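You operate a simulated robot arm through the tools that you are given. There is no shell and no other tool.

You run a simulated robot arm. Do the job below in one go: nothing can be reset, and whatever is moved stays where it is left.

TASK
Punch the papers with the purple clip and file them in the binder.
Fine: open the binder's lever, and shut it on the papers.
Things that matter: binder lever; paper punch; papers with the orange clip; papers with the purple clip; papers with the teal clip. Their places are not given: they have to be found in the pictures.

The check looks at the end state, three seconds after you hand in, the way a careful person would. Anything else that was tipped, shoved, dropped, spilled or broken makes it a failure.

THE ROBOT
A 7-joint arm with a two-finger parallel gripper, fixed in place. Base frame: the origin is on the floor under the middle of its stand, x ahead of it, y to its left, z up; the work surface is at about z = 0.8. Lengths are in m, angles in degrees, forces in N, time in s.
It reaches about 1.372 m from its shoulder. Its first joint turns from -149.0 to 149.0 degrees. Payload 3.43 kg.
The tool frame sits at the grasp point between the pads (the TCP): z along the fingers, y along the line on which they close. The tips reach 0.03 m beyond it. Largest opening 0.094 m; finger width 0.028, thickness 0.01; the body of the gripper, 0.05 by 0.096 m, starts 0.055 m behind the TCP.
Orientation is told as [roll, pitch, yaw] about the base's x, y, z axes, in that order, counted from this pose: with the fingers straight down and closing along the base's y, the tool's x points along the base's -x, its y along +y and its z along -z.

THE INTERFACE
- The arm moves only by the tool apply_moves. Its argument "steps" is a list of rows, each a list of 3 entries, a list of its own where there are three numbers: the shift along the base's x, y, z in m, then the turn, a rotation vector about the base's x, y, z in degrees, then the finger opening in m, from 0 to 0.094. In form: [[[tx, ty, tz], [wx, wy, wz], claw], ...]. A call has 1 to 20 rows; each row shifts and turns the commanded pose from where the row before left it. Each row takes 0.2 s and may step no farther than 0.05 m and 8.6 degrees from the row before; otherwise, or with a gripper value out of range, the whole call is refused. A pose out of reach is approached as far as the arm can. The call stops where the force on the tool passes 90 N (or 10 N more than at its start, if that is more) or the arm is blocked; 0.2 s more then pass. The fingers move at their own pace (about 0.045 m/s each) and stop on an object; they squeeze with about 30 N. The grip force told is the motor's: it shows also when the fingers shut on nothing. Time passes only in rows, and 0.2 s behind the last, so rows that do not move let the fingers close. The reply holds the time, the measured pose of the TCP, the force on the tool along the base axes, the opening and the grip force, in the units named above and with some noise, with the torque about the TCP (base axes, N m) and any sound that the robot's microphone picked up.
- Cameras (640 x 400 px; columns grow to the right, rows downward): "scene" is fixed at [0.2184, 0.6493, 1.5345]; the picture's right is [-0.03, -1.00, 0.00], its down [-0.86, 0.03, -0.50] and it looks along [0.50, -0.02, -0.86] (base axes); focal length 224 px, centre (320, 200). "wrist" rides on the gripper at [0.076, 0.014, -0.102] in the tool frame; the picture's right is [-0.18, 0.98, 0.00], its down [-0.75, -0.14, -0.64] and it looks along [-0.63, -0.12, 0.77] (tool axes); focal length 243 px, centre (320, 200).
- snapshot(camera): a new picture of that camera. The clock stands still meanwhile.
- pixel_to_xyz(camera, pixels): for up to 12 pixels [column, row] of the newest picture of that camera ("zoom" is the newest enlarged one), the place [x, y, z] in the base frame of the surface seen there, good to about 0.002 m. The clock stands still meanwhile.
- close_up(camera, box): a new picture of the part [left, top, right, bottom] of that camera's present view, enlarged. The clock stands still meanwhile.
- hand_in(): hands the job in; it is judged then, once.

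Open the gripper and draw the arm clear of the work before you hand the job in, unless the task says otherwise.

The tools are called by a JSON object that holds its "method" and its "body". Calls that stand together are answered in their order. apply_moves: Moves the arm, as the interface text tells. Its arguments: {"type":"object","properties":{"steps":{"type":"array","items":{"type":"array"}}},"required":["steps"]} The other tools are called the same way: snapshot (camera) takes a picture; pixel_to_xyz (camera, pixels) gives the place of the surface under pixels of a picture; close_up (camera, box) takes an enlarged picture of a part of a camera's view; hand_in () hands the job in.

At the start:

```text
time_s: 0.0
tool_pos: [0.8836, 0.4411, 1.1328]
orientation: [0.1, 0.0, 0.0]
contact_force: [0.6, -0.1, -0.4]
torque: [0.0, -0.01, -0.02]
gripper_width: 0.094
finger_force: 0.0
```

scene: 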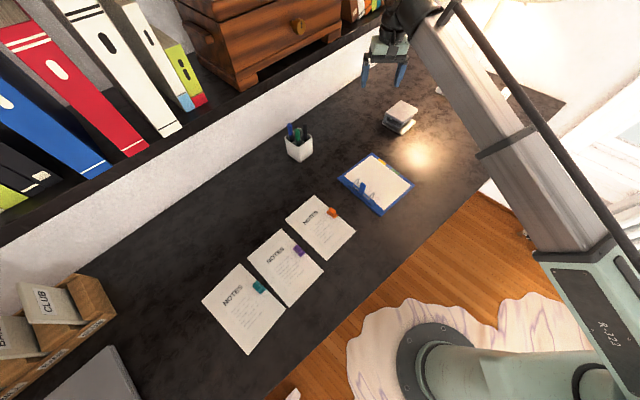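
wrist: 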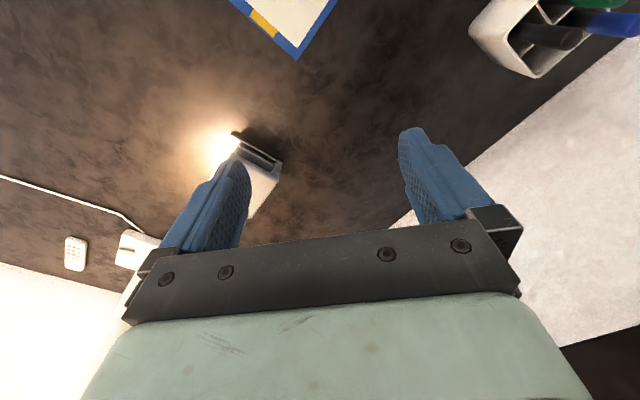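

I'll start by looking closely: the scene shows three note stacks (teal at ~(240,305), purple at ~(285,265), orange at ~(320,228)), a blue binder at ~(378,183), and a punch at ~(400,115). I take enlarged pictures of the binder/punch and the papers.

{"method": "close_up", "body": {"camera": "scene", "box": [320, 80, 448, 220]}}

{"method": "close_up", "body": {"camera": "scene", "box": [190, 180, 370, 360]}}

```text
2.86 times, centred on (384, 150) of scene
```

zoom: 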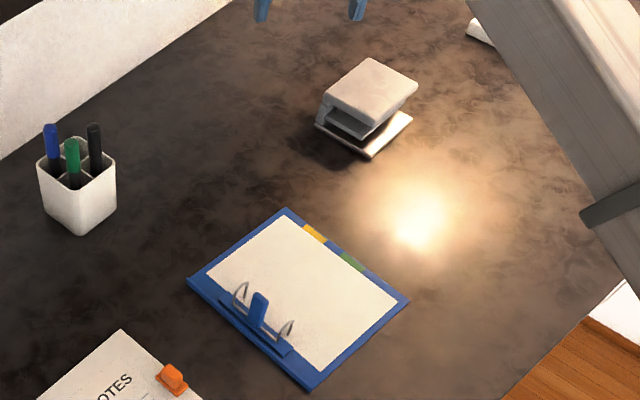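

```text
2.22 times, centred on (280, 270) of scene
```

zoom: 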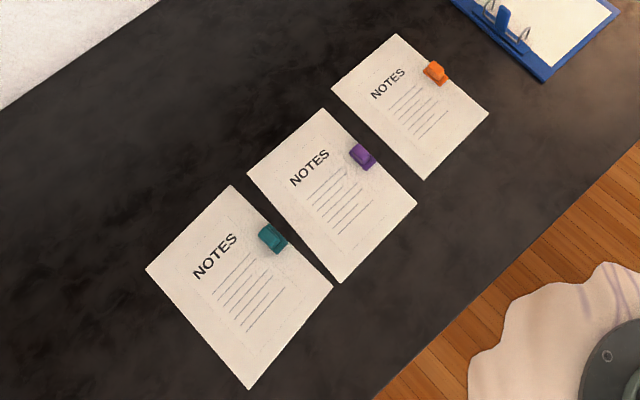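

The zoom shows the purple sheet with corners (322,109), (248,174), (340,282), (415,203) and its clip at (362,156). I'll ask for their places, plus the neighbours' corners.

{"method": "pixel_to_xyz", "body": {"camera": "zoom", "pixels": [[322, 111], [250, 174], [340, 280], [413, 203], [362, 152], [362, 165], [352, 148], [374, 158], [310, 168], [395, 36], [425, 178], [436, 72]]}}

{"method": "pixel_to_xyz", "body": {"camera": "scene", "pixels": [[376, 154], [414, 185], [383, 214], [340, 179], [361, 185], [402, 105], [418, 107], [400, 130], [384, 122], [389, 103], [411, 115], [298, 150]]}}

```text
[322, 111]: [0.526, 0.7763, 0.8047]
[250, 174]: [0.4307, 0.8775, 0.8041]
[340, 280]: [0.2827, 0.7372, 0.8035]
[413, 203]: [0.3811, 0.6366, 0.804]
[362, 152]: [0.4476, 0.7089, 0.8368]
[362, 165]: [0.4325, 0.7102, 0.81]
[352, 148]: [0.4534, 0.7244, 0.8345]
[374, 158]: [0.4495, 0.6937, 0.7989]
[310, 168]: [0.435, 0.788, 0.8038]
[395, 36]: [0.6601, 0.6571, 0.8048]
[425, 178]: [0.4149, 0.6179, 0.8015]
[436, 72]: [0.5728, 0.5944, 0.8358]
```

```text
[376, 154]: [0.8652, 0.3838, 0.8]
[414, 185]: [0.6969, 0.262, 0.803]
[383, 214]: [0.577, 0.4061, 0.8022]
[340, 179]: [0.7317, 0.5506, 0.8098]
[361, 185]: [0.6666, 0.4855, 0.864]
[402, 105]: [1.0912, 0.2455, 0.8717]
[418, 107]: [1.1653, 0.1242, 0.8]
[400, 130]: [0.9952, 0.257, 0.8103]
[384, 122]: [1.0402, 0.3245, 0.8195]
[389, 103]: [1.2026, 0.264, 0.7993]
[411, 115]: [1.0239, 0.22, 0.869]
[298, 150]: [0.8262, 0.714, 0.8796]
```

The sheets lie about 45° rotated at z≈0.804, the clip stands up to ≈0.837. I need finer views of the punch and the binder with its lever.

{"method": "close_up", "body": {"camera": "scene", "box": [376, 92, 424, 140]}}

{"method": "close_up", "body": {"camera": "scene", "box": [332, 148, 420, 220]}}

{"method": "close_up", "body": {"camera": "wrist", "box": [180, 100, 340, 220]}}

```text
8.33 times, centred on (400, 116) of scene
```

zoom: 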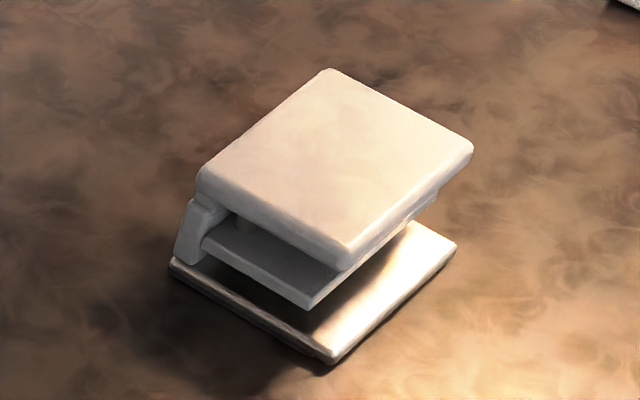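

```text
5.56 times, centred on (376, 184) of scene
```

zoom: 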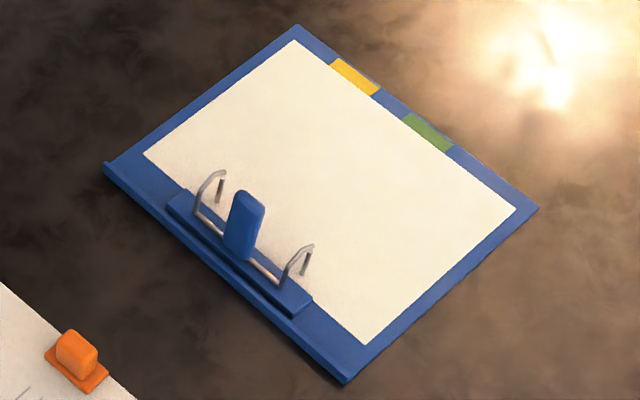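

```text
3.33 times, centred on (260, 160) of wrist
```

zoom: 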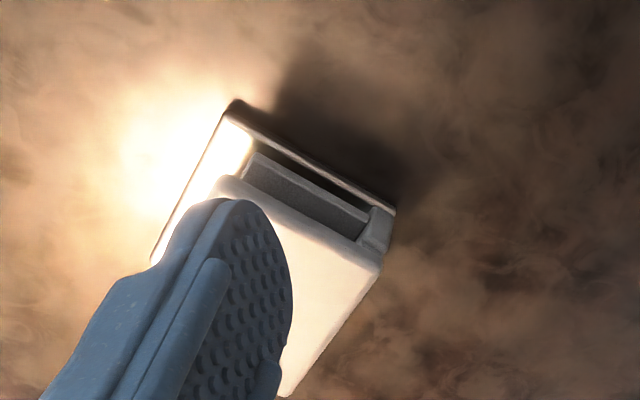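

The punch shows a base plate, a grey throat bar and a cream handle on top; the binder has two arch rings with a blue upright lever between. I'll zoom on the punch again to measure its features.

{"method": "close_up", "body": {"camera": "scene", "box": [376, 92, 424, 140]}}

{"method": "pixel_to_xyz", "body": {"camera": "zoom", "pixels": [[328, 75], [465, 147], [342, 245], [205, 180], [345, 262], [310, 295], [205, 240], [335, 352], [175, 266], [450, 246], [190, 215], [255, 285]]}}

{"method": "close_up", "body": {"camera": "scene", "box": [332, 148, 420, 220]}}

{"method": "pixel_to_xyz", "body": {"camera": "zoom", "pixels": [[298, 30], [530, 208], [345, 375], [110, 170], [245, 195], [235, 250], [222, 173], [197, 212], [312, 247], [283, 285], [178, 205], [300, 308]]}}

```text
8.33 times, centred on (400, 116) of scene
```

zoom: 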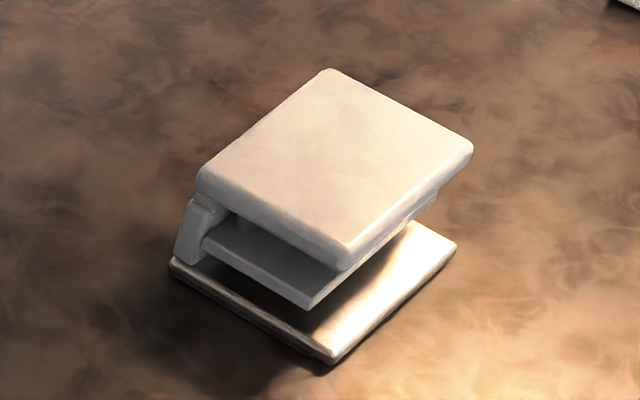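

```text
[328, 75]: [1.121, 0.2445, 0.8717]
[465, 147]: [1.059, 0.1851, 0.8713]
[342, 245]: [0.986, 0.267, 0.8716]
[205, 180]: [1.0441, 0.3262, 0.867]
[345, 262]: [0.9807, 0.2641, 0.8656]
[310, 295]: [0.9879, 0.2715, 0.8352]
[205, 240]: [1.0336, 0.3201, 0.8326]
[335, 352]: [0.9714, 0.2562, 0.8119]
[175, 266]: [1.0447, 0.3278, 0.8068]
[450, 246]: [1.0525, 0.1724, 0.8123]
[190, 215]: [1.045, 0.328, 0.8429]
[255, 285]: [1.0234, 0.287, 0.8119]
```

```text
5.56 times, centred on (376, 184) of scene
```

zoom: 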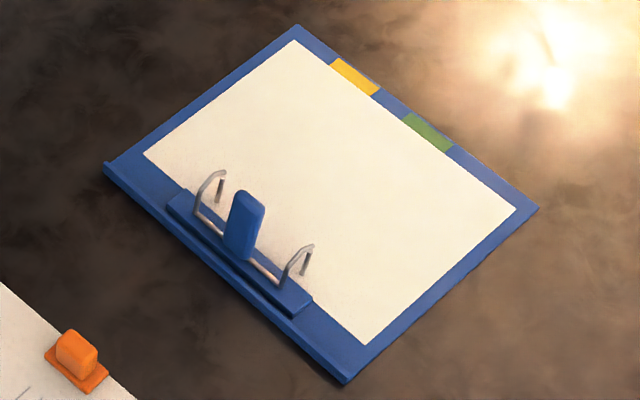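

```text
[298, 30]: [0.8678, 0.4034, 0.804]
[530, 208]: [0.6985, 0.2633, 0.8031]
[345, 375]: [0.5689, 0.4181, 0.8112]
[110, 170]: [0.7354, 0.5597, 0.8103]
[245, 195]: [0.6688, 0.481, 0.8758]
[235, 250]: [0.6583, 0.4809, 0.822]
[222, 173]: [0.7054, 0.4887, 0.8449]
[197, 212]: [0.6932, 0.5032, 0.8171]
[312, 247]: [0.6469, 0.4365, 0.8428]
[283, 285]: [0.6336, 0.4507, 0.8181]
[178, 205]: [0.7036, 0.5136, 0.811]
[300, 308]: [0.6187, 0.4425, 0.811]
```

From the measurements, the punch's base plate is about 0.10 × 0.117 m at 45°, and the binder ring feet sit about 0.08 m apart with the lever top at z≈0.876. I'll move the wrist camera over the binder to see the lever and rings from close by.

{"method": "apply_moves", "body": {"steps": [[[-0.043, 0.007, -0.02], [0, 0, 0], 0.094], [[-0.043, 0.007, -0.02], [0, 0, 0], 0.094], [[-0.043, 0.007, -0.02], [0, 0, 0], 0.094], [[-0.043, 0.007, -0.02], [0, 0, 0], 0.094], [[-0.043, 0.007, -0.02], [0, 0, 0], 0.094], [[-0.043, 0.007, -0.02], [0, 0, 0], 0.094], [[-0.043, 0.007, -0.02], [0, 0, 0], 0.094]]}}

{"method": "snapshot", "body": {"camera": "wrist"}}

{"method": "snapshot", "body": {"camera": "scene"}}

```text
time_s: 1.6
tool_pos: [0.5833, 0.4893, 0.99]
orientation: [0.0, 0.0, 0.0]
contact_force: [-0.2, 0.4, -0.1]
torque: [0.0, 0.01, -0.01]
gripper_width: 0.0941
finger_force: 0.1
```

```text
taken
```

wrist: 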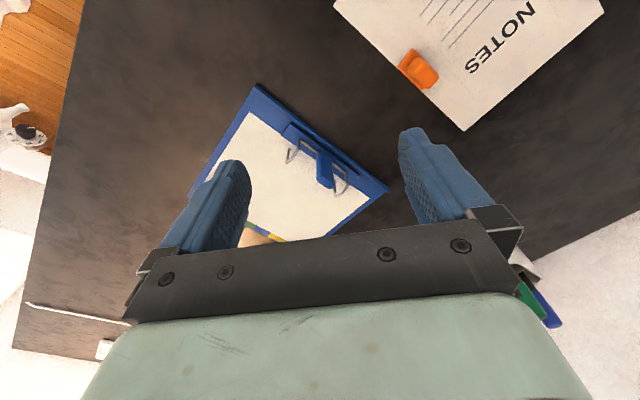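

```text
taken
```

scene: 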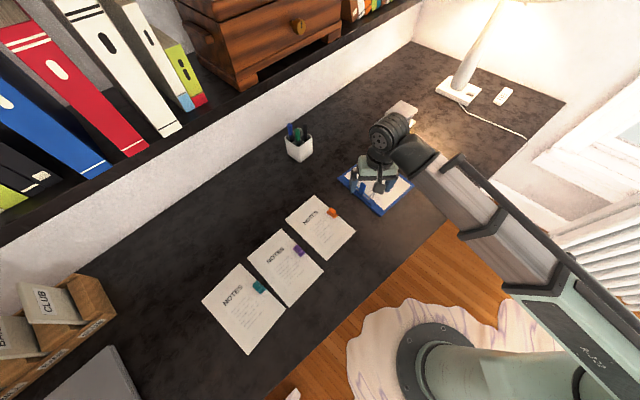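

The wrist picture shows the binder with its rings and the lever near (325,170). I zoom in on the ring mechanism.

{"method": "close_up", "body": {"camera": "wrist", "box": [230, 90, 390, 240]}}

{"method": "close_up", "body": {"camera": "wrist", "box": [275, 115, 365, 210]}}

```text
2.67 times, centred on (310, 165) of wrist
```

zoom: 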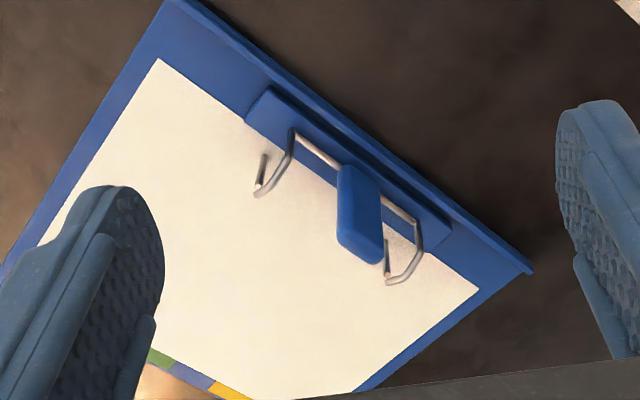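

```text
4.21 times, centred on (320, 162) of wrist
```

zoom: 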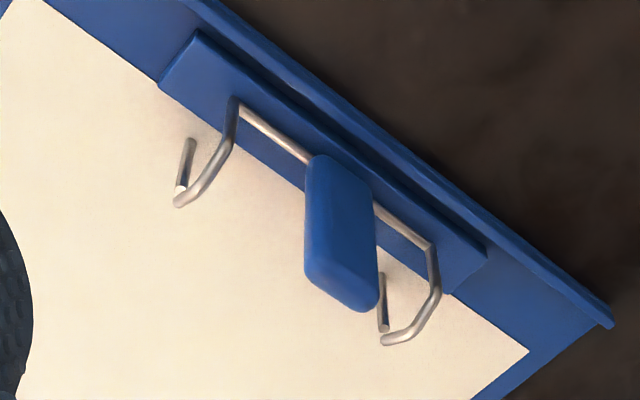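

The arches spring from an axle (wire) and meet the posts, so the rings look shut with the lever upright. I measure posts, axle, arch ends and lever corners in the zoom.

{"method": "pixel_to_xyz", "body": {"camera": "zoom", "pixels": [[190, 145], [181, 188], [180, 202], [233, 103], [290, 145], [381, 282], [383, 326], [388, 341], [432, 245], [318, 165], [340, 250], [365, 300]]}}

{"method": "pixel_to_xyz", "body": {"camera": "zoom", "pixels": [[320, 275], [375, 290], [345, 175], [308, 200], [370, 200], [330, 160], [205, 45], [480, 255], [160, 85], [450, 285], [405, 225], [340, 290]]}}

```text
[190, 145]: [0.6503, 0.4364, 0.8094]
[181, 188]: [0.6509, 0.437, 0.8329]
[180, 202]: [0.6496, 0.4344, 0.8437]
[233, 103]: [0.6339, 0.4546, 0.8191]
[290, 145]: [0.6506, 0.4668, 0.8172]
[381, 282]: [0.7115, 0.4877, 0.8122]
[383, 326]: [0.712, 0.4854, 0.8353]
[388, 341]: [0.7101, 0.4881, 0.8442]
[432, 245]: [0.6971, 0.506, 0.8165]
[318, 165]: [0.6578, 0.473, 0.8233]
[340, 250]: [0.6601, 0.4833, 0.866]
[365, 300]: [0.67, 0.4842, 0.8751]
```

```text
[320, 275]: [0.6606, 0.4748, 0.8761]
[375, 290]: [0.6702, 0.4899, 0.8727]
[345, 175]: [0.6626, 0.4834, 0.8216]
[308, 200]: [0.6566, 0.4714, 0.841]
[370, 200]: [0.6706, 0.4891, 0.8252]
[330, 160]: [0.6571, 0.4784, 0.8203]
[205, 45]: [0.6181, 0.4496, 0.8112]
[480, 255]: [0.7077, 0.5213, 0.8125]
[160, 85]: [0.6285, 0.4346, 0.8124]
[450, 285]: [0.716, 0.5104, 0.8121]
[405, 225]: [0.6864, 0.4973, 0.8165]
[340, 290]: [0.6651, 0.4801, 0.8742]
```

Posts stand at about (0.651,0.437) and (0.712,0.487), z up to 0.835; the axle lies 24 mm toward the spine and the lever rises above it to 0.876. I turn the gripper 39.4° to line up with the binder, close the fingers, and hover on the page side of the lever.

{"method": "apply_moves", "body": {"steps": [[[0.0207, -0.0073, -0.008], [0, 0, 7.88], 0], [[0.0207, -0.0073, -0.008], [0, 0, 7.88], 0], [[0.0207, -0.0073, -0.008], [0, 0, 7.88], 0], [[0.0207, -0.0073, -0.008], [0, 0, 7.88], 0], [[0.0207, -0.0073, -0.008], [0, 0, 7.88], 0], [[0, 0, 0], [0, 0, 0], 0], [[0, 0, 0], [0, 0, 0], 0]]}}

{"method": "snapshot", "body": {"camera": "wrist"}}

{"method": "close_up", "body": {"camera": "scene", "box": [332, 148, 420, 220]}}

```text
time_s: 3.2
tool_pos: [0.6873, 0.453, 0.9522]
orientation: [0.0, 0.1, 39.5]
contact_force: [0.0, 0.2, -0.1]
torque: [0.02, 0.02, 0.04]
gripper_width: 0.0
finger_force: 30.1
```

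```text
taken
```

wrist: 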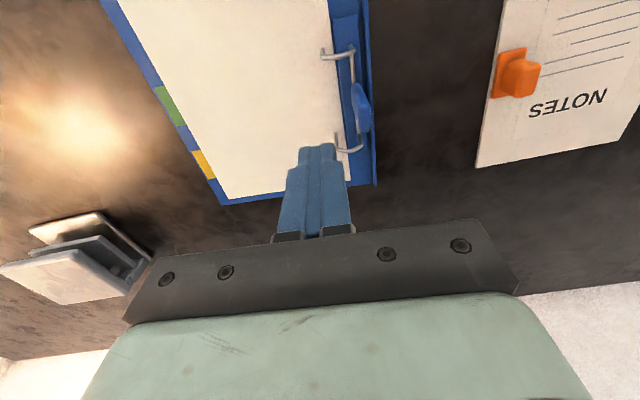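

```text
5.56 times, centred on (376, 184) of scene
```

zoom: 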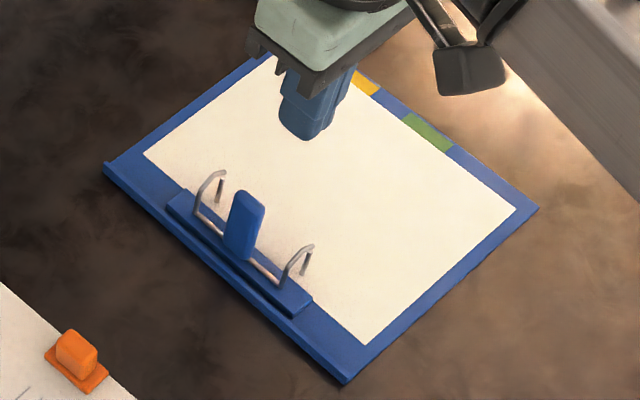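

This view happens to show the punch at (90,255) from the side and the orange clip at (518,75). I zoom on both and on the lever before pushing.

{"method": "close_up", "body": {"camera": "wrist", "box": [0, 195, 160, 315]}}

{"method": "close_up", "body": {"camera": "wrist", "box": [470, 30, 580, 130]}}

{"method": "close_up", "body": {"camera": "wrist", "box": [300, 30, 400, 190]}}

```text
3.33 times, centred on (80, 255) of wrist
```

zoom: 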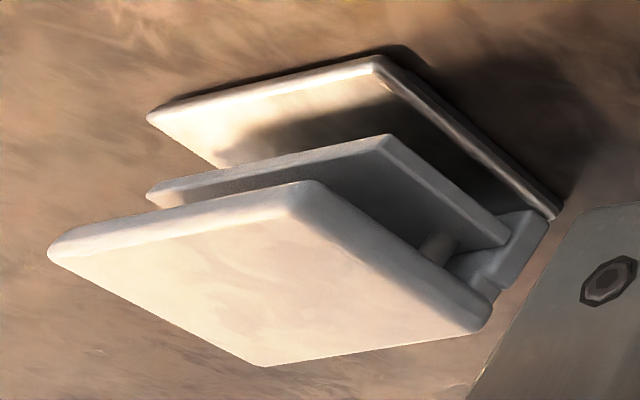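

```text
4.00 times, centred on (525, 80) of wrist
```

zoom: 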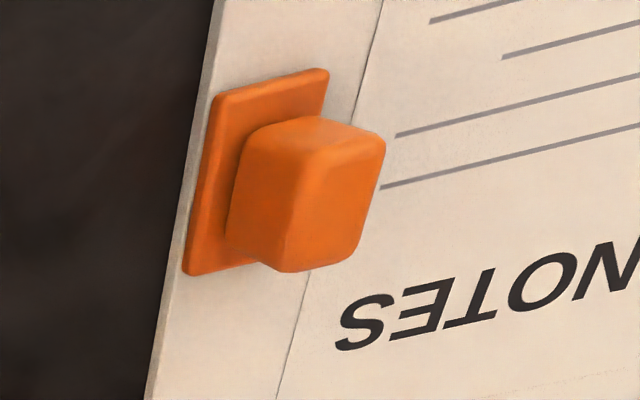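

```text
2.50 times, centred on (350, 110) of wrist
```

zoom: 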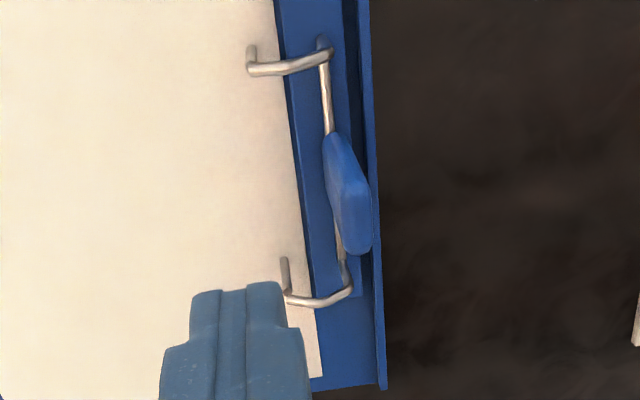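

The punch throat opens toward (-x,-y) with the back wall on the (+x,+y) side and a pin near the wall. Now I lower the closed fingertips to z≈0.85 on the page side of the lever and press gently toward the spine (-0.635, +0.773).

{"method": "apply_moves", "body": {"steps": [[[0, 0, -0.03], [0, 0, 0], 0], [[0, 0, -0.03], [0, 0, 0], 0], [[0, 0, -0.012], [0, 0, 0], 0], [[-0.00635, 0.00773, 0], [0, 0, 0], 0], [[-0.00635, 0.00773, 0], [0, 0, 0], 0], [[-0.00635, 0.00773, 0], [0, 0, 0], 0]]}}

{"method": "close_up", "body": {"camera": "scene", "box": [332, 148, 420, 220]}}

{"method": "snapshot", "body": {"camera": "wrist"}}

```text
time_s: 4.6
tool_pos: [0.6669, 0.477, 0.8805]
orientation: [0.0, 0.0, 39.4]
contact_force: [0.0, 0.4, -0.3]
torque: [-0.02, 0.0, -0.02]
gripper_width: 0.0
finger_force: 30.0
```

```text
5.56 times, centred on (376, 184) of scene
```

zoom: 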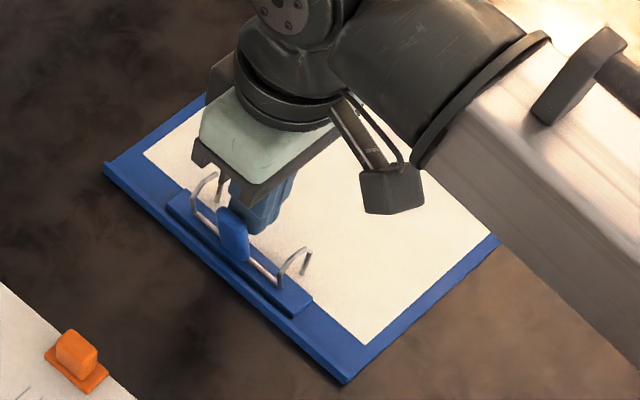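

```text
taken
```

wrist: 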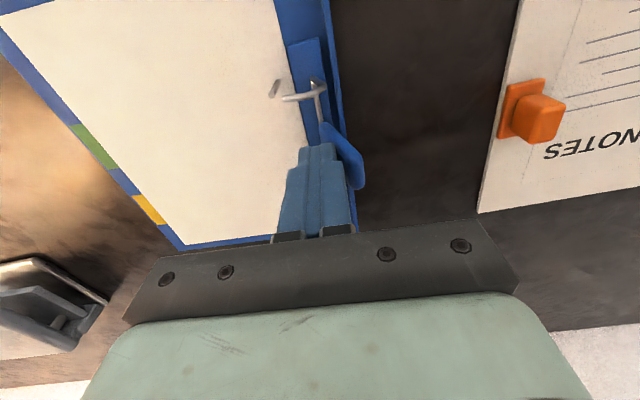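

The lever is tilting toward the spine with practically no resistance. I continue along an arc, and watch the arches.

{"method": "apply_moves", "body": {"steps": [[[-0.00635, 0.00773, -0.003], [0, 0, 0], 0], [[-0.00635, 0.00773, -0.004], [0, 0, 0], 0]]}}

{"method": "close_up", "body": {"camera": "scene", "box": [332, 148, 420, 220]}}

{"method": "close_up", "body": {"camera": "wrist", "box": [220, 30, 420, 230]}}

```text
time_s: 5.2
tool_pos: [0.655, 0.4916, 0.8744]
orientation: [-0.2, -0.2, 39.4]
contact_force: [6.2, -3.9, 16.1]
torque: [-0.06, -0.06, 0.02]
gripper_width: 0.0
finger_force: 30.2
```

```text
5.56 times, centred on (376, 184) of scene
```

zoom: 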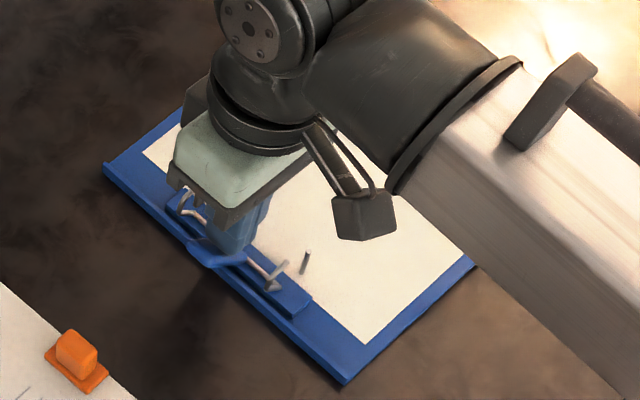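

```text
2.00 times, centred on (320, 130) of wrist
```

zoom: 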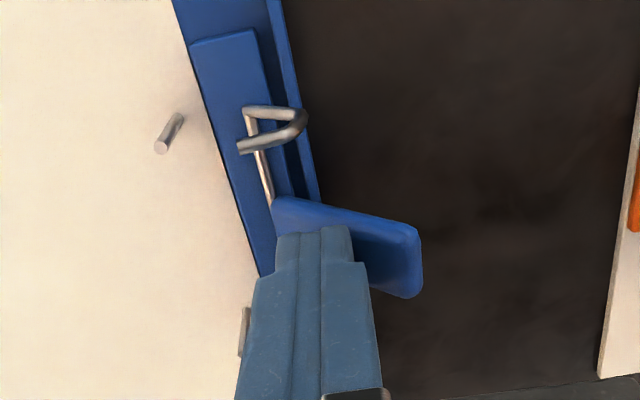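

The lever now lies over toward the spine and the arches have swung clear of the posts (post seen alone at (170,130) in the zoom). I lift off and back away to see whether it stays open.

{"method": "apply_moves", "body": {"steps": [[[0.003, -0.004, 0.01], [0, 0, 0], 0], [[0.005, -0.006, 0.03], [0, 0, 0], 0], [[0.005, -0.006, 0.04], [0, 0, 0], 0], [[0.03, -0.03, 0.02], [0, 0, 0], 0], [[0.03, -0.03, 0.02], [0, 0, 0], 0]]}}

{"method": "close_up", "body": {"camera": "scene", "box": [332, 148, 420, 220]}}

{"method": "snapshot", "body": {"camera": "wrist"}}

```text
time_s: 6.4
tool_pos: [0.7286, 0.4166, 0.9925]
orientation: [0.1, 0.0, 39.5]
contact_force: [0.0, 0.0, -0.5]
torque: [-0.02, 0.0, -0.01]
gripper_width: 0.0001
finger_force: 30.1
```

```text
5.56 times, centred on (376, 184) of scene
```

zoom: 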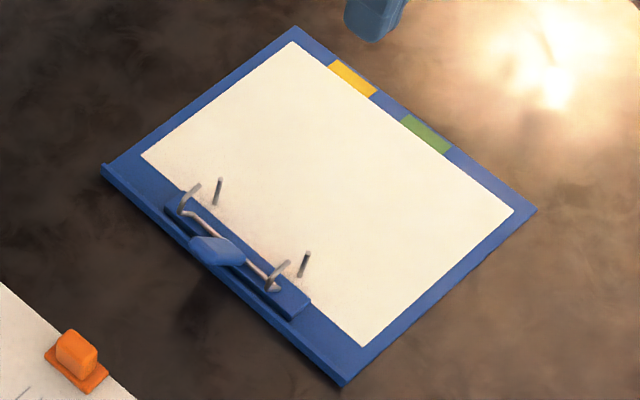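

```text
taken
```

wrist: 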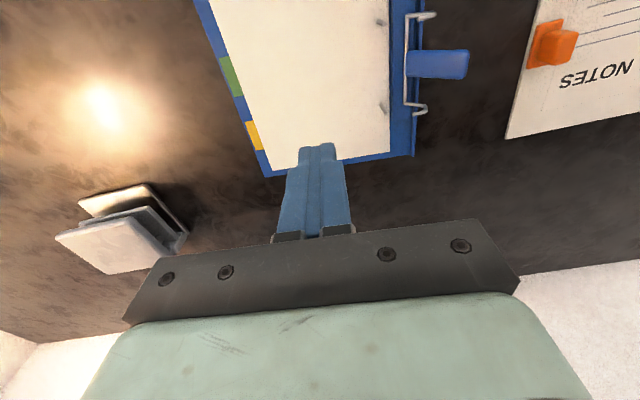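

The lever stays open and the arches lean back over the spine; the binder hardly moved. I measure the posts again in this zoom and zoom on the punch with the wrist camera.

{"method": "pixel_to_xyz", "body": {"camera": "zoom", "pixels": [[219, 181], [214, 202], [307, 254], [300, 275], [295, 32], [527, 210], [342, 378], [110, 172], [200, 186], [285, 265], [215, 250], [243, 262]]}}

{"method": "close_up", "body": {"camera": "wrist", "box": [45, 170, 195, 280]}}

```text
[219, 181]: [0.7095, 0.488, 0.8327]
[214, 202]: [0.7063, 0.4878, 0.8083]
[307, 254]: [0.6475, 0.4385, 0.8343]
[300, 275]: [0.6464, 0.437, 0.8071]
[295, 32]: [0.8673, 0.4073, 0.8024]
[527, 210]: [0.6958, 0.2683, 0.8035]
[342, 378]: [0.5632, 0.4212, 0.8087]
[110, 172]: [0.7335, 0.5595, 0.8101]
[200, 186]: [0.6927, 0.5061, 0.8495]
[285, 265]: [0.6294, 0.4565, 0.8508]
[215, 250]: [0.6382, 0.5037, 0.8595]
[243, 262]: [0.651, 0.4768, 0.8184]
```

```text
3.64 times, centred on (120, 225) of wrist
```

zoom: 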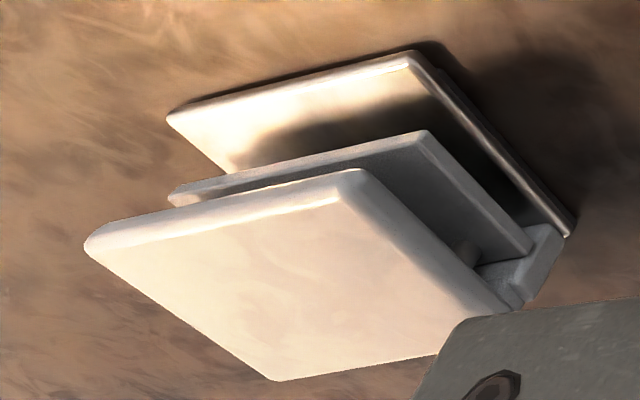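

The post tops are now at about (0.7085,0.488) and (0.6475,0.438). I measure the punch's features in this wrist zoom.

{"method": "pixel_to_xyz", "body": {"camera": "zoom", "pixels": [[175, 118], [409, 66], [565, 224], [178, 192], [424, 136], [527, 243], [424, 150], [463, 245], [545, 240], [535, 290], [355, 180], [505, 305]]}}

{"method": "pixel_to_xyz", "body": {"camera": "zoom", "pixels": [[90, 245], [275, 375], [345, 175], [470, 140], [520, 195], [480, 270], [430, 205], [500, 215], [395, 150], [300, 120], [255, 160], [180, 200]]}}

```text
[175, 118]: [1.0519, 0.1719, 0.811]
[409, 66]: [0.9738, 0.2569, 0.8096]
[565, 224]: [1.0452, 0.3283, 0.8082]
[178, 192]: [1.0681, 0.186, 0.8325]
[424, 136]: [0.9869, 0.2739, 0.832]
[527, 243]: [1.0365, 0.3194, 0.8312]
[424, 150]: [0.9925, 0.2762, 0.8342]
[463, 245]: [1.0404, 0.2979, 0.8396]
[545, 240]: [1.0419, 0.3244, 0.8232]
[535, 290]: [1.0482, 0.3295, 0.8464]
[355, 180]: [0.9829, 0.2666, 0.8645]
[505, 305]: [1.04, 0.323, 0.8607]
```

```text
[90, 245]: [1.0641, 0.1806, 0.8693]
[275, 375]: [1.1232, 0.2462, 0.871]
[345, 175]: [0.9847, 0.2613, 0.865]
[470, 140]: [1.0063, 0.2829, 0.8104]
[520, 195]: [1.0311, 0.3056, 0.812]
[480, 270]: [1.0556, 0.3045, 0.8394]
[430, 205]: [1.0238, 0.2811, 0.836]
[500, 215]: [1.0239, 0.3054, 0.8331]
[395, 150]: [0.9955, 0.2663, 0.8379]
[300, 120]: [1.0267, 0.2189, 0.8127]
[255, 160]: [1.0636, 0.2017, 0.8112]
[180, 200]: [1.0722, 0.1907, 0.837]
```

The pin sits at u≈0.078 into the throat, ±0.04 across, and the wall is at about u≈0.09, so the punch matches the rings' 80 mm. I'll go to look into the throat from the punch's end at a low angle before fetching the papers.

{"method": "apply_moves", "body": {"steps": [[[0.01994, -0.01581, -0.00425], [0, 0, -8.57], 0], [[0.01994, -0.01581, -0.00425], [0, 0, -8.57], 0], [[0.01994, -0.01581, -0.00425], [0, 0, -8.57], 0], [[0.01994, -0.01581, -0.00425], [0, 0, -8.57], 0], [[0.01994, -0.01581, -0.00425], [0, 0, -8.57], 0], [[0.01994, -0.01581, -0.00425], [0, 0, -8.57], 0], [[0.01994, -0.01581, -0.00425], [0, 0, -8.57], 0], [[0.01994, -0.01581, -0.00425], [0, 0, -8.57], 0], [[0.01994, -0.01581, -0.00425], [0, 0, -8.57], 0], [[0.01994, -0.01581, -0.00425], [0, 0, -8.57], 0], [[0, 0, -0.01], [-5.415, -5.19, 0], 0], [[0, 0, -0.01], [-5.415, -5.19, 0], 0], [[0, 0, -0.01], [-5.415, -5.19, 0], 0], [[0, 0, -0.01], [-5.415, -5.19, 0], 0]]}}

{"method": "snapshot", "body": {"camera": "wrist"}}

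```text
time_s: 9.4
tool_pos: [0.928, 0.257, 0.9119]
orientation: [0.1, -30.1, -46.3]
contact_force: [0.2, 0.6, 0.0]
torque: [-0.01, 0.01, -0.01]
gripper_width: 0.0004
finger_force: 29.7
```

```text
taken
```

wrist: 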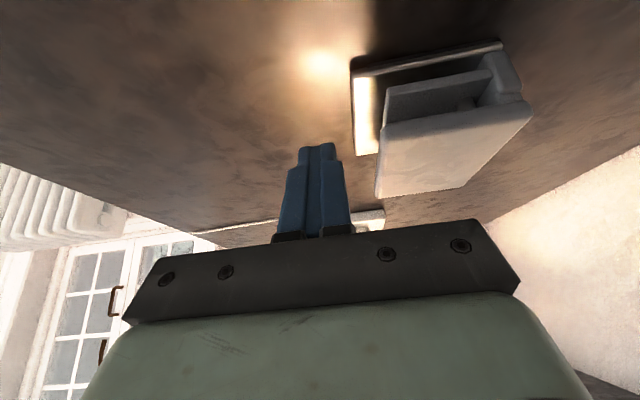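

The punch's end is visible at (340-535, 40-200), picture upside down. I zoom on it.

{"method": "close_up", "body": {"camera": "wrist", "box": [340, 30, 540, 205]}}

{"method": "pixel_to_xyz", "body": {"camera": "zoom", "pixels": [[45, 110], [60, 140], [500, 40], [140, 195], [150, 215], [480, 130], [480, 155], [420, 225], [575, 150], [140, 350], [610, 240], [300, 190]]}}

```text
2.29 times, centred on (440, 118) of wrist
```

zoom: 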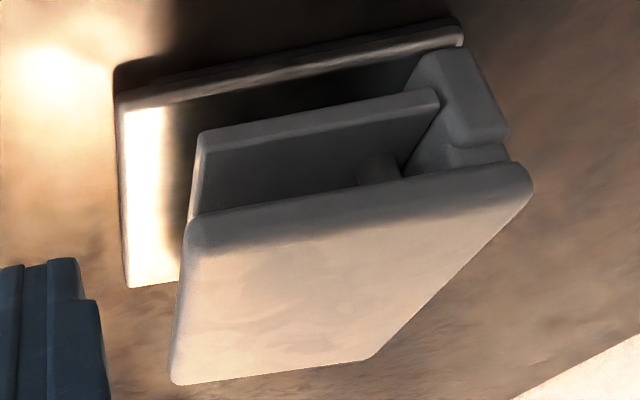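

```text
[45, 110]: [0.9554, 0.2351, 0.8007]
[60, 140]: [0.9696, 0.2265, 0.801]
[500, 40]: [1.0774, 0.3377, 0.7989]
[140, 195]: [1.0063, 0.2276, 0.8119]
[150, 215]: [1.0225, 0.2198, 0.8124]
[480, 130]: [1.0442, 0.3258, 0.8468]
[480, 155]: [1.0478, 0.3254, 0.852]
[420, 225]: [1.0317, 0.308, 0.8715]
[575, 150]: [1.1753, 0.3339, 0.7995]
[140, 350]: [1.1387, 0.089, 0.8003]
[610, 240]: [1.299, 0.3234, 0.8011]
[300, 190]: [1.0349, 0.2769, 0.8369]
```

The zoom shows the throat gap between base (edge row ~75 at col 300) and the middle plate (rows ~117-135). I query those edges to get the clearance and the wall/pin positions.

{"method": "pixel_to_xyz", "body": {"camera": "zoom", "pixels": [[300, 66], [300, 74], [300, 82], [300, 116], [300, 121], [300, 128], [300, 134], [205, 138], [430, 95], [430, 75], [412, 88], [380, 165]]}}

{"method": "pixel_to_xyz", "body": {"camera": "zoom", "pixels": [[130, 108], [455, 42], [440, 60], [370, 180], [385, 165], [362, 170], [430, 90], [420, 78], [200, 230], [525, 185], [370, 355], [180, 375]]}}

```text
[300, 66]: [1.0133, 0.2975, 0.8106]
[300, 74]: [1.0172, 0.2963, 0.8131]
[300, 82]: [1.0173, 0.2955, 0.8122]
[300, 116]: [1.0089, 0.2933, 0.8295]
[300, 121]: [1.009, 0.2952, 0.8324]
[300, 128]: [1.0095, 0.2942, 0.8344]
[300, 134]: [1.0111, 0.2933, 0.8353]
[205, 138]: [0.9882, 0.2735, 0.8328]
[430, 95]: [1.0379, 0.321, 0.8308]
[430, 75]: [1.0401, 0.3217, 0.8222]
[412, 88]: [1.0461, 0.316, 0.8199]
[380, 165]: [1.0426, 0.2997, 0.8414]
```

```text
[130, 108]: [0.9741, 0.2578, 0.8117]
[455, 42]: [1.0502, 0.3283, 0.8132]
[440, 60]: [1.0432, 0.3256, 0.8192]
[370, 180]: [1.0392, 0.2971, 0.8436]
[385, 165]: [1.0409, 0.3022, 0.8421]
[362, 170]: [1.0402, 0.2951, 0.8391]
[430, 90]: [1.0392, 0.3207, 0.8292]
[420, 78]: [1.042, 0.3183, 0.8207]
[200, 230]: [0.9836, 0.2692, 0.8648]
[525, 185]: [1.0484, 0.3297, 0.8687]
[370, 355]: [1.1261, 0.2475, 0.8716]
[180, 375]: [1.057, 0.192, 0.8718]
```

Throat: base top z≈0.812, middle plate underside ≈0.829, wall face at u≈0.094, pins at u≈0.079-0.08, v≈±0.04. Now I travel to above the purple clip (about (0.447,0.709)), undo the tilt, turn to yaw≈43.8° and open the fingers.

{"method": "apply_moves", "body": {"steps": [[[-0.02, 0.019, 0.018], [5.415, 5.19, 0], 0.094], [[-0.03, 0.0285, 0.018], [5.415, 5.19, 0], 0.094], [[-0.03, 0.0285, 0.012], [5.415, 5.19, 0], 0.094], [[-0.033, 0.031, 0.01], [5.415, 5.19, 0], 0.094], [[-0.0335, 0.0315, 0], [0, 0, 8.19], 0.094], [[-0.0335, 0.0315, 0], [0, 0, 8.19], 0.094], [[-0.0335, 0.0315, 0], [0, 0, 8.19], 0.094], [[-0.0335, 0.0315, 0], [0, 0, 8.19], 0.094], [[-0.0335, 0.0315, 0], [0, 0, 8.19], 0.094], [[-0.0335, 0.0315, 0], [0, 0, 8.19], 0.094], [[-0.0335, 0.0315, 0], [0, 0, 8.19], 0.094], [[-0.0335, 0.0315, 0], [0, 0, 8.19], 0.094], [[-0.0335, 0.0315, 0], [0, 0, 8.19], 0.094], [[-0.0335, 0.0315, 0], [0, 0, 8.19], 0.094], [[-0.0335, 0.0315, 0], [0, 0, 8.19], 0.094]]}}

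{"method": "snapshot", "body": {"camera": "wrist"}}

{"method": "snapshot", "body": {"camera": "scene"}}

```text
time_s: 12.6
tool_pos: [0.4441, 0.7083, 0.972]
orientation: [-0.1, 0.0, 43.9]
contact_force: [0.0, -0.4, 0.3]
torque: [0.05, 0.01, 0.0]
gripper_width: 0.0942
finger_force: 0.0
```

```text
taken
```

wrist: 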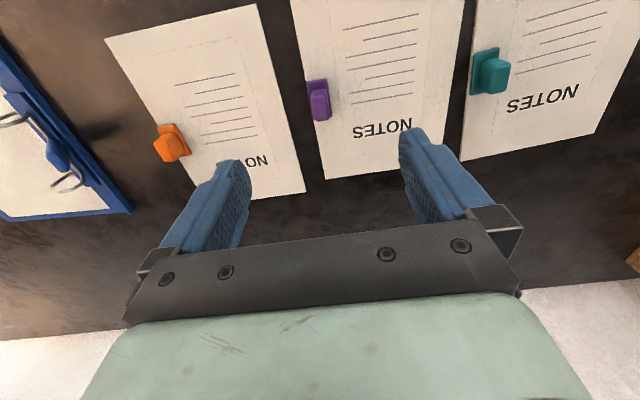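

```text
taken
```

scene: 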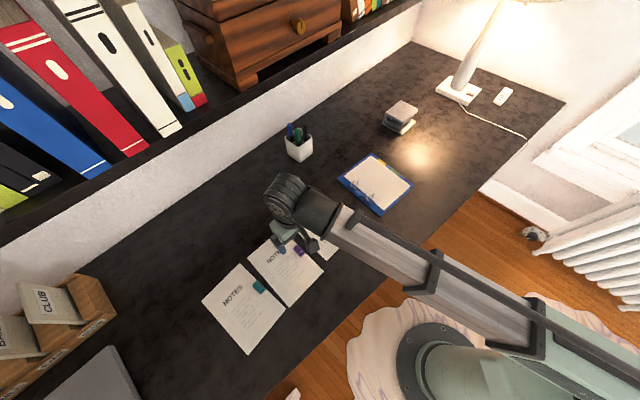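

The purple clip is at (318,98) in the wrist view, the purple sheet's right edge runs beside it. I zoom and measure clip faces and paper edges.

{"method": "close_up", "body": {"camera": "wrist", "box": [280, 60, 360, 140]}}

{"method": "pixel_to_xyz", "body": {"camera": "wrist", "pixels": [[326, 177], [444, 158], [292, 4], [461, 4], [310, 88], [318, 88], [326, 88], [320, 115], [312, 103], [330, 103], [309, 82], [327, 80]]}}

```text
5.00 times, centred on (320, 100) of wrist
```

zoom: 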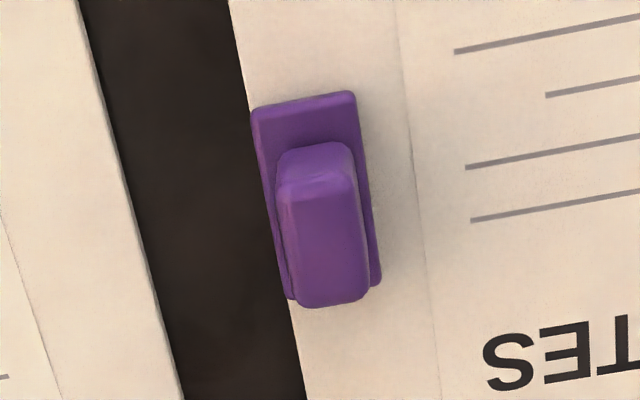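

```text
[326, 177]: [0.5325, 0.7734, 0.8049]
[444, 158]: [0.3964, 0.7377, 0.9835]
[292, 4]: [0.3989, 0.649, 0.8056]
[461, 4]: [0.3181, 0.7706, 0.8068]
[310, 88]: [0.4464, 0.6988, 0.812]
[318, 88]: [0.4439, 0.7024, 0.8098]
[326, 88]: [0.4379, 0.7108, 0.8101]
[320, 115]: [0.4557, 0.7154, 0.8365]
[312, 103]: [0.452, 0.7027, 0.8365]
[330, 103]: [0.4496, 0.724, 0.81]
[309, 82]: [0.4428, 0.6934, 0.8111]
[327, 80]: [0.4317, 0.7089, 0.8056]
```

I query the clip's base plate corners and block top corners in the zoom, plus gap edges.

{"method": "pixel_to_xyz", "body": {"camera": "zoom", "pixels": [[256, 115], [350, 98], [376, 280], [288, 195], [350, 185], [300, 300], [365, 292], [320, 240], [285, 165], [345, 155], [248, 115], [302, 380]]}}

{"method": "pixel_to_xyz", "body": {"camera": "zoom", "pixels": [[108, 115], [182, 385], [236, 40], [404, 40], [440, 380], [290, 290], [372, 210], [276, 210], [265, 180], [367, 200], [320, 190], [320, 302]]}}

```text
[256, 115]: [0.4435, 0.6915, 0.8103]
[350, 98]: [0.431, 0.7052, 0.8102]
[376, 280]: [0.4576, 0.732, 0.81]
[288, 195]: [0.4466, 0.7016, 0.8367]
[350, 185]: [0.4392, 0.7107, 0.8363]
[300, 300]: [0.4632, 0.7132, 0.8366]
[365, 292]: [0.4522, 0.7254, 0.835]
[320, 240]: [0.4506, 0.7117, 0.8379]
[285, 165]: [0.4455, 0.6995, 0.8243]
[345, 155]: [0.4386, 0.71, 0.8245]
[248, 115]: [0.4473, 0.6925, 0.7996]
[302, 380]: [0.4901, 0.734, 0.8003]
```

```text
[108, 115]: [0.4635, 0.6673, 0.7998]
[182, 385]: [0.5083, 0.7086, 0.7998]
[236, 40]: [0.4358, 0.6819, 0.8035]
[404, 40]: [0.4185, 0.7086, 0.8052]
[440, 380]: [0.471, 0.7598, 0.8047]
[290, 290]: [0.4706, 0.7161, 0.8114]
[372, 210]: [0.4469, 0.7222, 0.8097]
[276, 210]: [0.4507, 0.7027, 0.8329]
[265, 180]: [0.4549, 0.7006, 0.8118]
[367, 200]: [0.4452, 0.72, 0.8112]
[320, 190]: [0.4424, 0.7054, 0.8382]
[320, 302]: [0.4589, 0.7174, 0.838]
```

The clip block's top centre is about (0.4505,0.7125), z 0.838, roughly 14 mm across; its base plate top is z 0.810. I descend above it with a 0.044 opening to z≈0.862 and check.

{"method": "apply_moves", "body": {"steps": [[[0.0064, 0.0042, -0.03], [0, 0, -0.4], 0.044], [[0, 0, -0.03], [0, 0, 0], 0.044], [[0, 0, -0.02], [0, 0, 0], 0.044], [[0, 0, -0.015], [0, 0, 0], 0.044]]}}

{"method": "snapshot", "body": {"camera": "wrist"}}

{"method": "close_up", "body": {"camera": "scene", "box": [240, 200, 360, 290]}}

```text
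time_s: 13.6
tool_pos: [0.4522, 0.7121, 0.8753]
orientation: [0.1, 0.1, 43.4]
contact_force: [0.6, 0.1, 0.7]
torque: [-0.01, 0.01, 0.04]
gripper_width: 0.0439
finger_force: 0.0
```

```text
taken
```

wrist: 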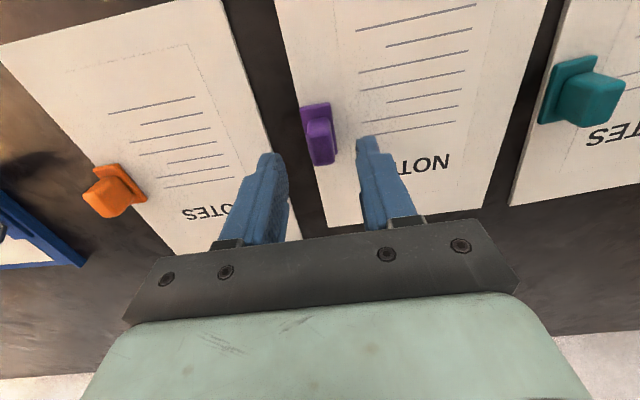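

```text
4.44 times, centred on (300, 245) of scene
```

zoom: 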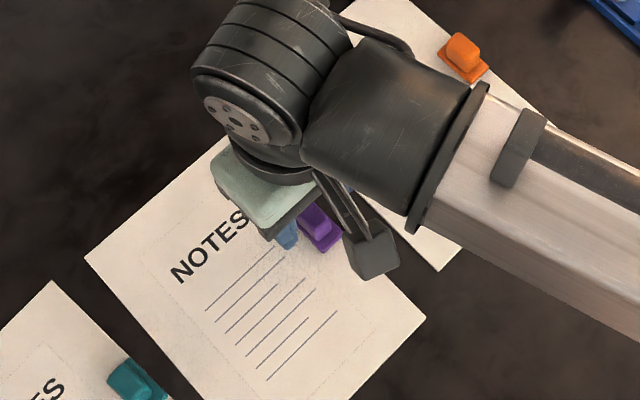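

The clip sits between the fingertips at (320,140). I zoom to check alignment before the last descent.

{"method": "close_up", "body": {"camera": "wrist", "box": [250, 80, 400, 200]}}

{"method": "pixel_to_xyz", "body": {"camera": "zoom", "pixels": [[265, 200], [345, 190], [285, 345], [365, 325], [310, 260], [235, 120], [340, 100], [115, 330], [500, 260]]}}

```text
3.33 times, centred on (325, 140) of wrist
```

zoom: 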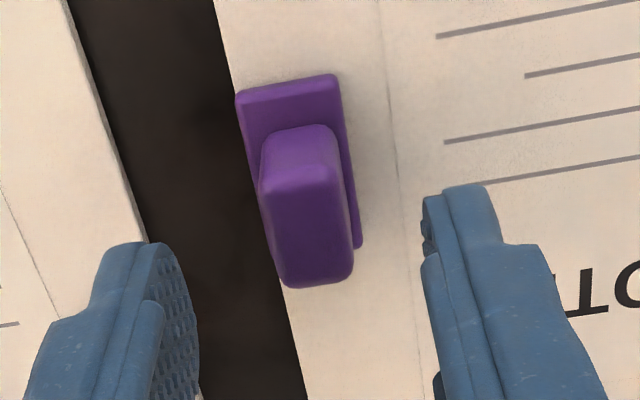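

```text
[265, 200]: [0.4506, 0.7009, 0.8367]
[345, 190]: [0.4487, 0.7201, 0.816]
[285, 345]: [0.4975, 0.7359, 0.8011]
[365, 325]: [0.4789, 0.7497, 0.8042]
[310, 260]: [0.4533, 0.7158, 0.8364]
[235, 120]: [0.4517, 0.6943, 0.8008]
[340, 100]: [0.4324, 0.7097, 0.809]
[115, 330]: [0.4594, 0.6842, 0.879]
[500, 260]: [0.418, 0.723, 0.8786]
```

The block's top face runs from about (266,195) to (350,275) in the zoom; I query its corners to get the exact centre.

{"method": "pixel_to_xyz", "body": {"camera": "zoom", "pixels": [[270, 198], [333, 185], [292, 280], [347, 270], [308, 232], [240, 95], [335, 80], [357, 240]]}}

```text
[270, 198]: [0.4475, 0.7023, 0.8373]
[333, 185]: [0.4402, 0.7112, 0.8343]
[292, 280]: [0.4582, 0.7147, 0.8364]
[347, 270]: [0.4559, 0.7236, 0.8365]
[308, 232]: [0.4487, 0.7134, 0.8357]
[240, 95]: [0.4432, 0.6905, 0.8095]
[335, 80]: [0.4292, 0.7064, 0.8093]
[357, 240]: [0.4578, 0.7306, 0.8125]
```

The block centre is (0.4505,0.713), matching the commanded TCP. I lower to z≈0.844 (tips ~0.814, above the clip plate) and close the fingers.

{"method": "apply_moves", "body": {"steps": [[[0, 0, -0.015], [0, 0, 0], 0.044], [[0, 0, -0.01], [0, 0, 0], 0.044], [[0, 0, -0.006], [0, 0, 0], 0.044], [[0, 0, 0], [0, 0, 0], 0], [[0, 0, 0], [0, 0, 0], 0], [[0, 0, 0], [0, 0, 0], 0], [[0, 0, 0], [0, 0, 0], 0]]}}

{"method": "close_up", "body": {"camera": "wrist", "box": [220, 60, 440, 240]}}

```text
time_s: 15.2
tool_pos: [0.4523, 0.7143, 0.8441]
orientation: [0.0, -0.1, 43.3]
contact_force: [0.4, 0.8, 0.7]
torque: [-0.02, -0.08, 0.02]
gripper_width: 0.0153
finger_force: 29.7
```

```text
2.22 times, centred on (330, 150) of wrist
```

zoom: 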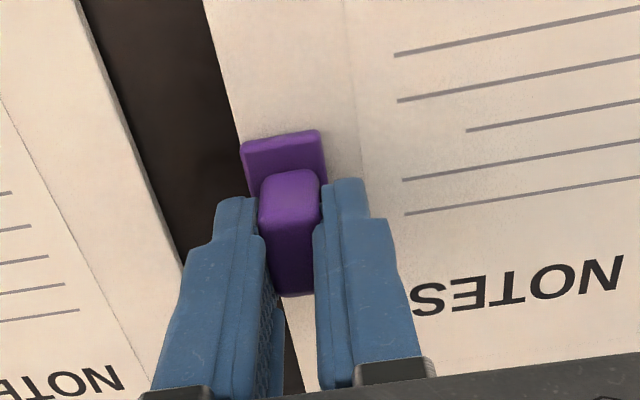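

The fingers hold the clip at 15 mm width with 30 N. I lift slowly by 40 mm and look at the papers.

{"method": "apply_moves", "body": {"steps": [[[0, 0, 0.008], [0, 0, 0], 0], [[0, 0, 0.012], [0, 0, 0], 0], [[0, 0, 0.02], [0, 0, 0], 0], [[0, 0, 0.02], [0, 0, 0], 0]]}}

{"method": "snapshot", "body": {"camera": "wrist"}}

{"method": "close_up", "body": {"camera": "scene", "box": [190, 180, 370, 330]}}

```text
time_s: 16.2
tool_pos: [0.4533, 0.7143, 0.9005]
orientation: [-0.1, 0.0, 43.4]
contact_force: [-0.2, 0.7, 0.0]
torque: [-0.01, -0.02, 0.02]
gripper_width: 0.0001
finger_force: 29.5
```

```text
taken
```

wrist: 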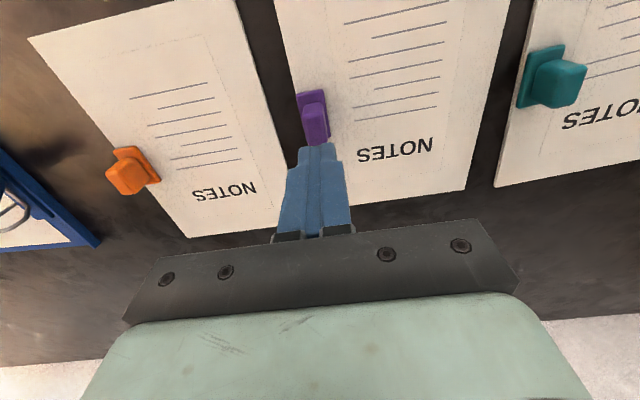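

```text
2.67 times, centred on (280, 255) of scene
```

zoom: 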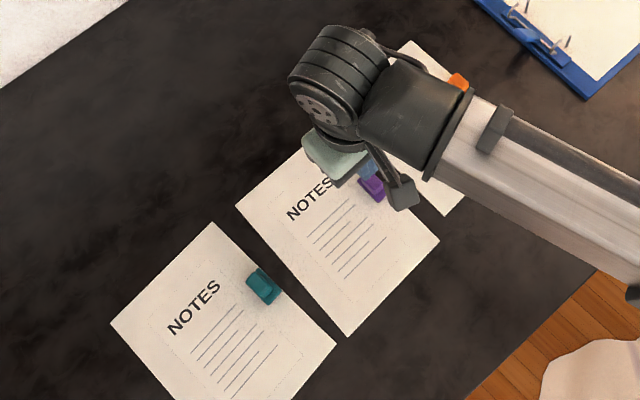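

The fingers slipped off: width reads 0 and the papers lie as before. I zoom to see whether the clip has moved and its exact shape before trying again.

{"method": "close_up", "body": {"camera": "wrist", "box": [280, 75, 360, 155]}}

{"method": "pixel_to_xyz", "body": {"camera": "zoom", "pixels": [[160, 130], [255, 110], [190, 235], [255, 225], [200, 330], [262, 330], [180, 200], [255, 190], [225, 280], [280, 250], [272, 200]]}}

```text
5.00 times, centred on (320, 115) of wrist
```

zoom: 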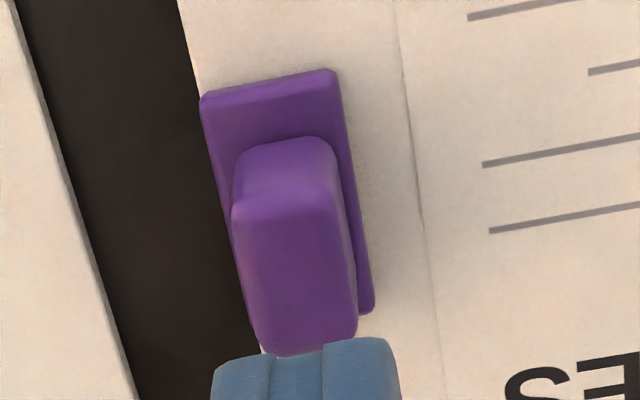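

```text
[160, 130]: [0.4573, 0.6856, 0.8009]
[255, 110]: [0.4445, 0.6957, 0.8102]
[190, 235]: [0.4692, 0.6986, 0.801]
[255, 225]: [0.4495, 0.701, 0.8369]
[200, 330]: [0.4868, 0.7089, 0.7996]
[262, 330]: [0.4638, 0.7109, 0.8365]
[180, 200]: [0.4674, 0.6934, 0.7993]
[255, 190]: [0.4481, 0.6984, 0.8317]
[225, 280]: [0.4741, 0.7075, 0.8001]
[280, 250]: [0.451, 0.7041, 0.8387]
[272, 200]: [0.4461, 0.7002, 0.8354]
```

The clip hasn't moved noticeably. I query the top-face outline and the plate outline once more to centre the grip along the paper edge.

{"method": "pixel_to_xyz", "body": {"camera": "zoom", "pixels": [[242, 216], [328, 205], [265, 343], [348, 330], [295, 275], [208, 105], [328, 80], [365, 305], [240, 165], [325, 150], [285, 150], [290, 200]]}}

```text
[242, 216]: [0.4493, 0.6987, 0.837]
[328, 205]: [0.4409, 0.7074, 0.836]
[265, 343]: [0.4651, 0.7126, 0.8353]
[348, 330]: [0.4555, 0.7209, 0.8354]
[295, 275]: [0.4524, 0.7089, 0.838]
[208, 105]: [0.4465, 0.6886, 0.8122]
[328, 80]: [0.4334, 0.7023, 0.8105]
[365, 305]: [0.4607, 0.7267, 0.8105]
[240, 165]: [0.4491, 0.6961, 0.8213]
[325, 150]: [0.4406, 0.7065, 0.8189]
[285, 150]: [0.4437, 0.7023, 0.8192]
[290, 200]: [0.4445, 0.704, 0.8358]
```

The clip shifted about 4 mm; its block centre is now (0.4527,0.7099) and my earlier grip was ~3 mm off along the edge. I reopen, recentre, and descend a little deeper.

{"method": "apply_moves", "body": {"steps": [[[0.0007, -0.0051, 0], [0, 0, -0.6], 0.044], [[0, 0, 0], [0, 0, 0], 0.044], [[0, 0, -0.02], [0, 0, 0], 0.044], [[0, 0, -0.02], [0, 0, 0], 0.044]]}}

{"method": "close_up", "body": {"camera": "wrist", "box": [250, 80, 400, 200]}}

```text
time_s: 17.2
tool_pos: [0.4532, 0.7082, 0.8608]
orientation: [-0.1, 0.0, 42.8]
contact_force: [0.3, 0.2, -0.3]
torque: [-0.03, 0.0, 0.02]
gripper_width: 0.0438
finger_force: 0.0
```

```text
3.33 times, centred on (325, 140) of wrist
```

zoom: 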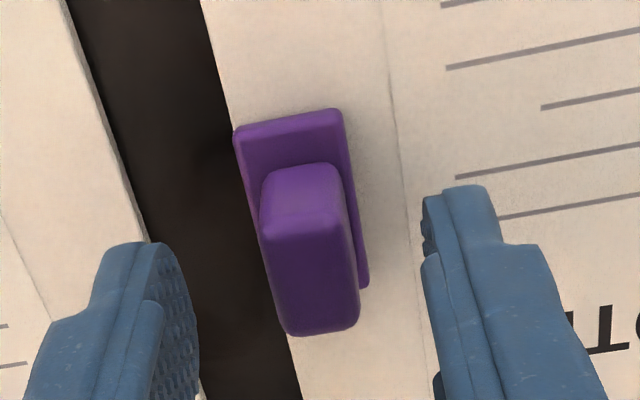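

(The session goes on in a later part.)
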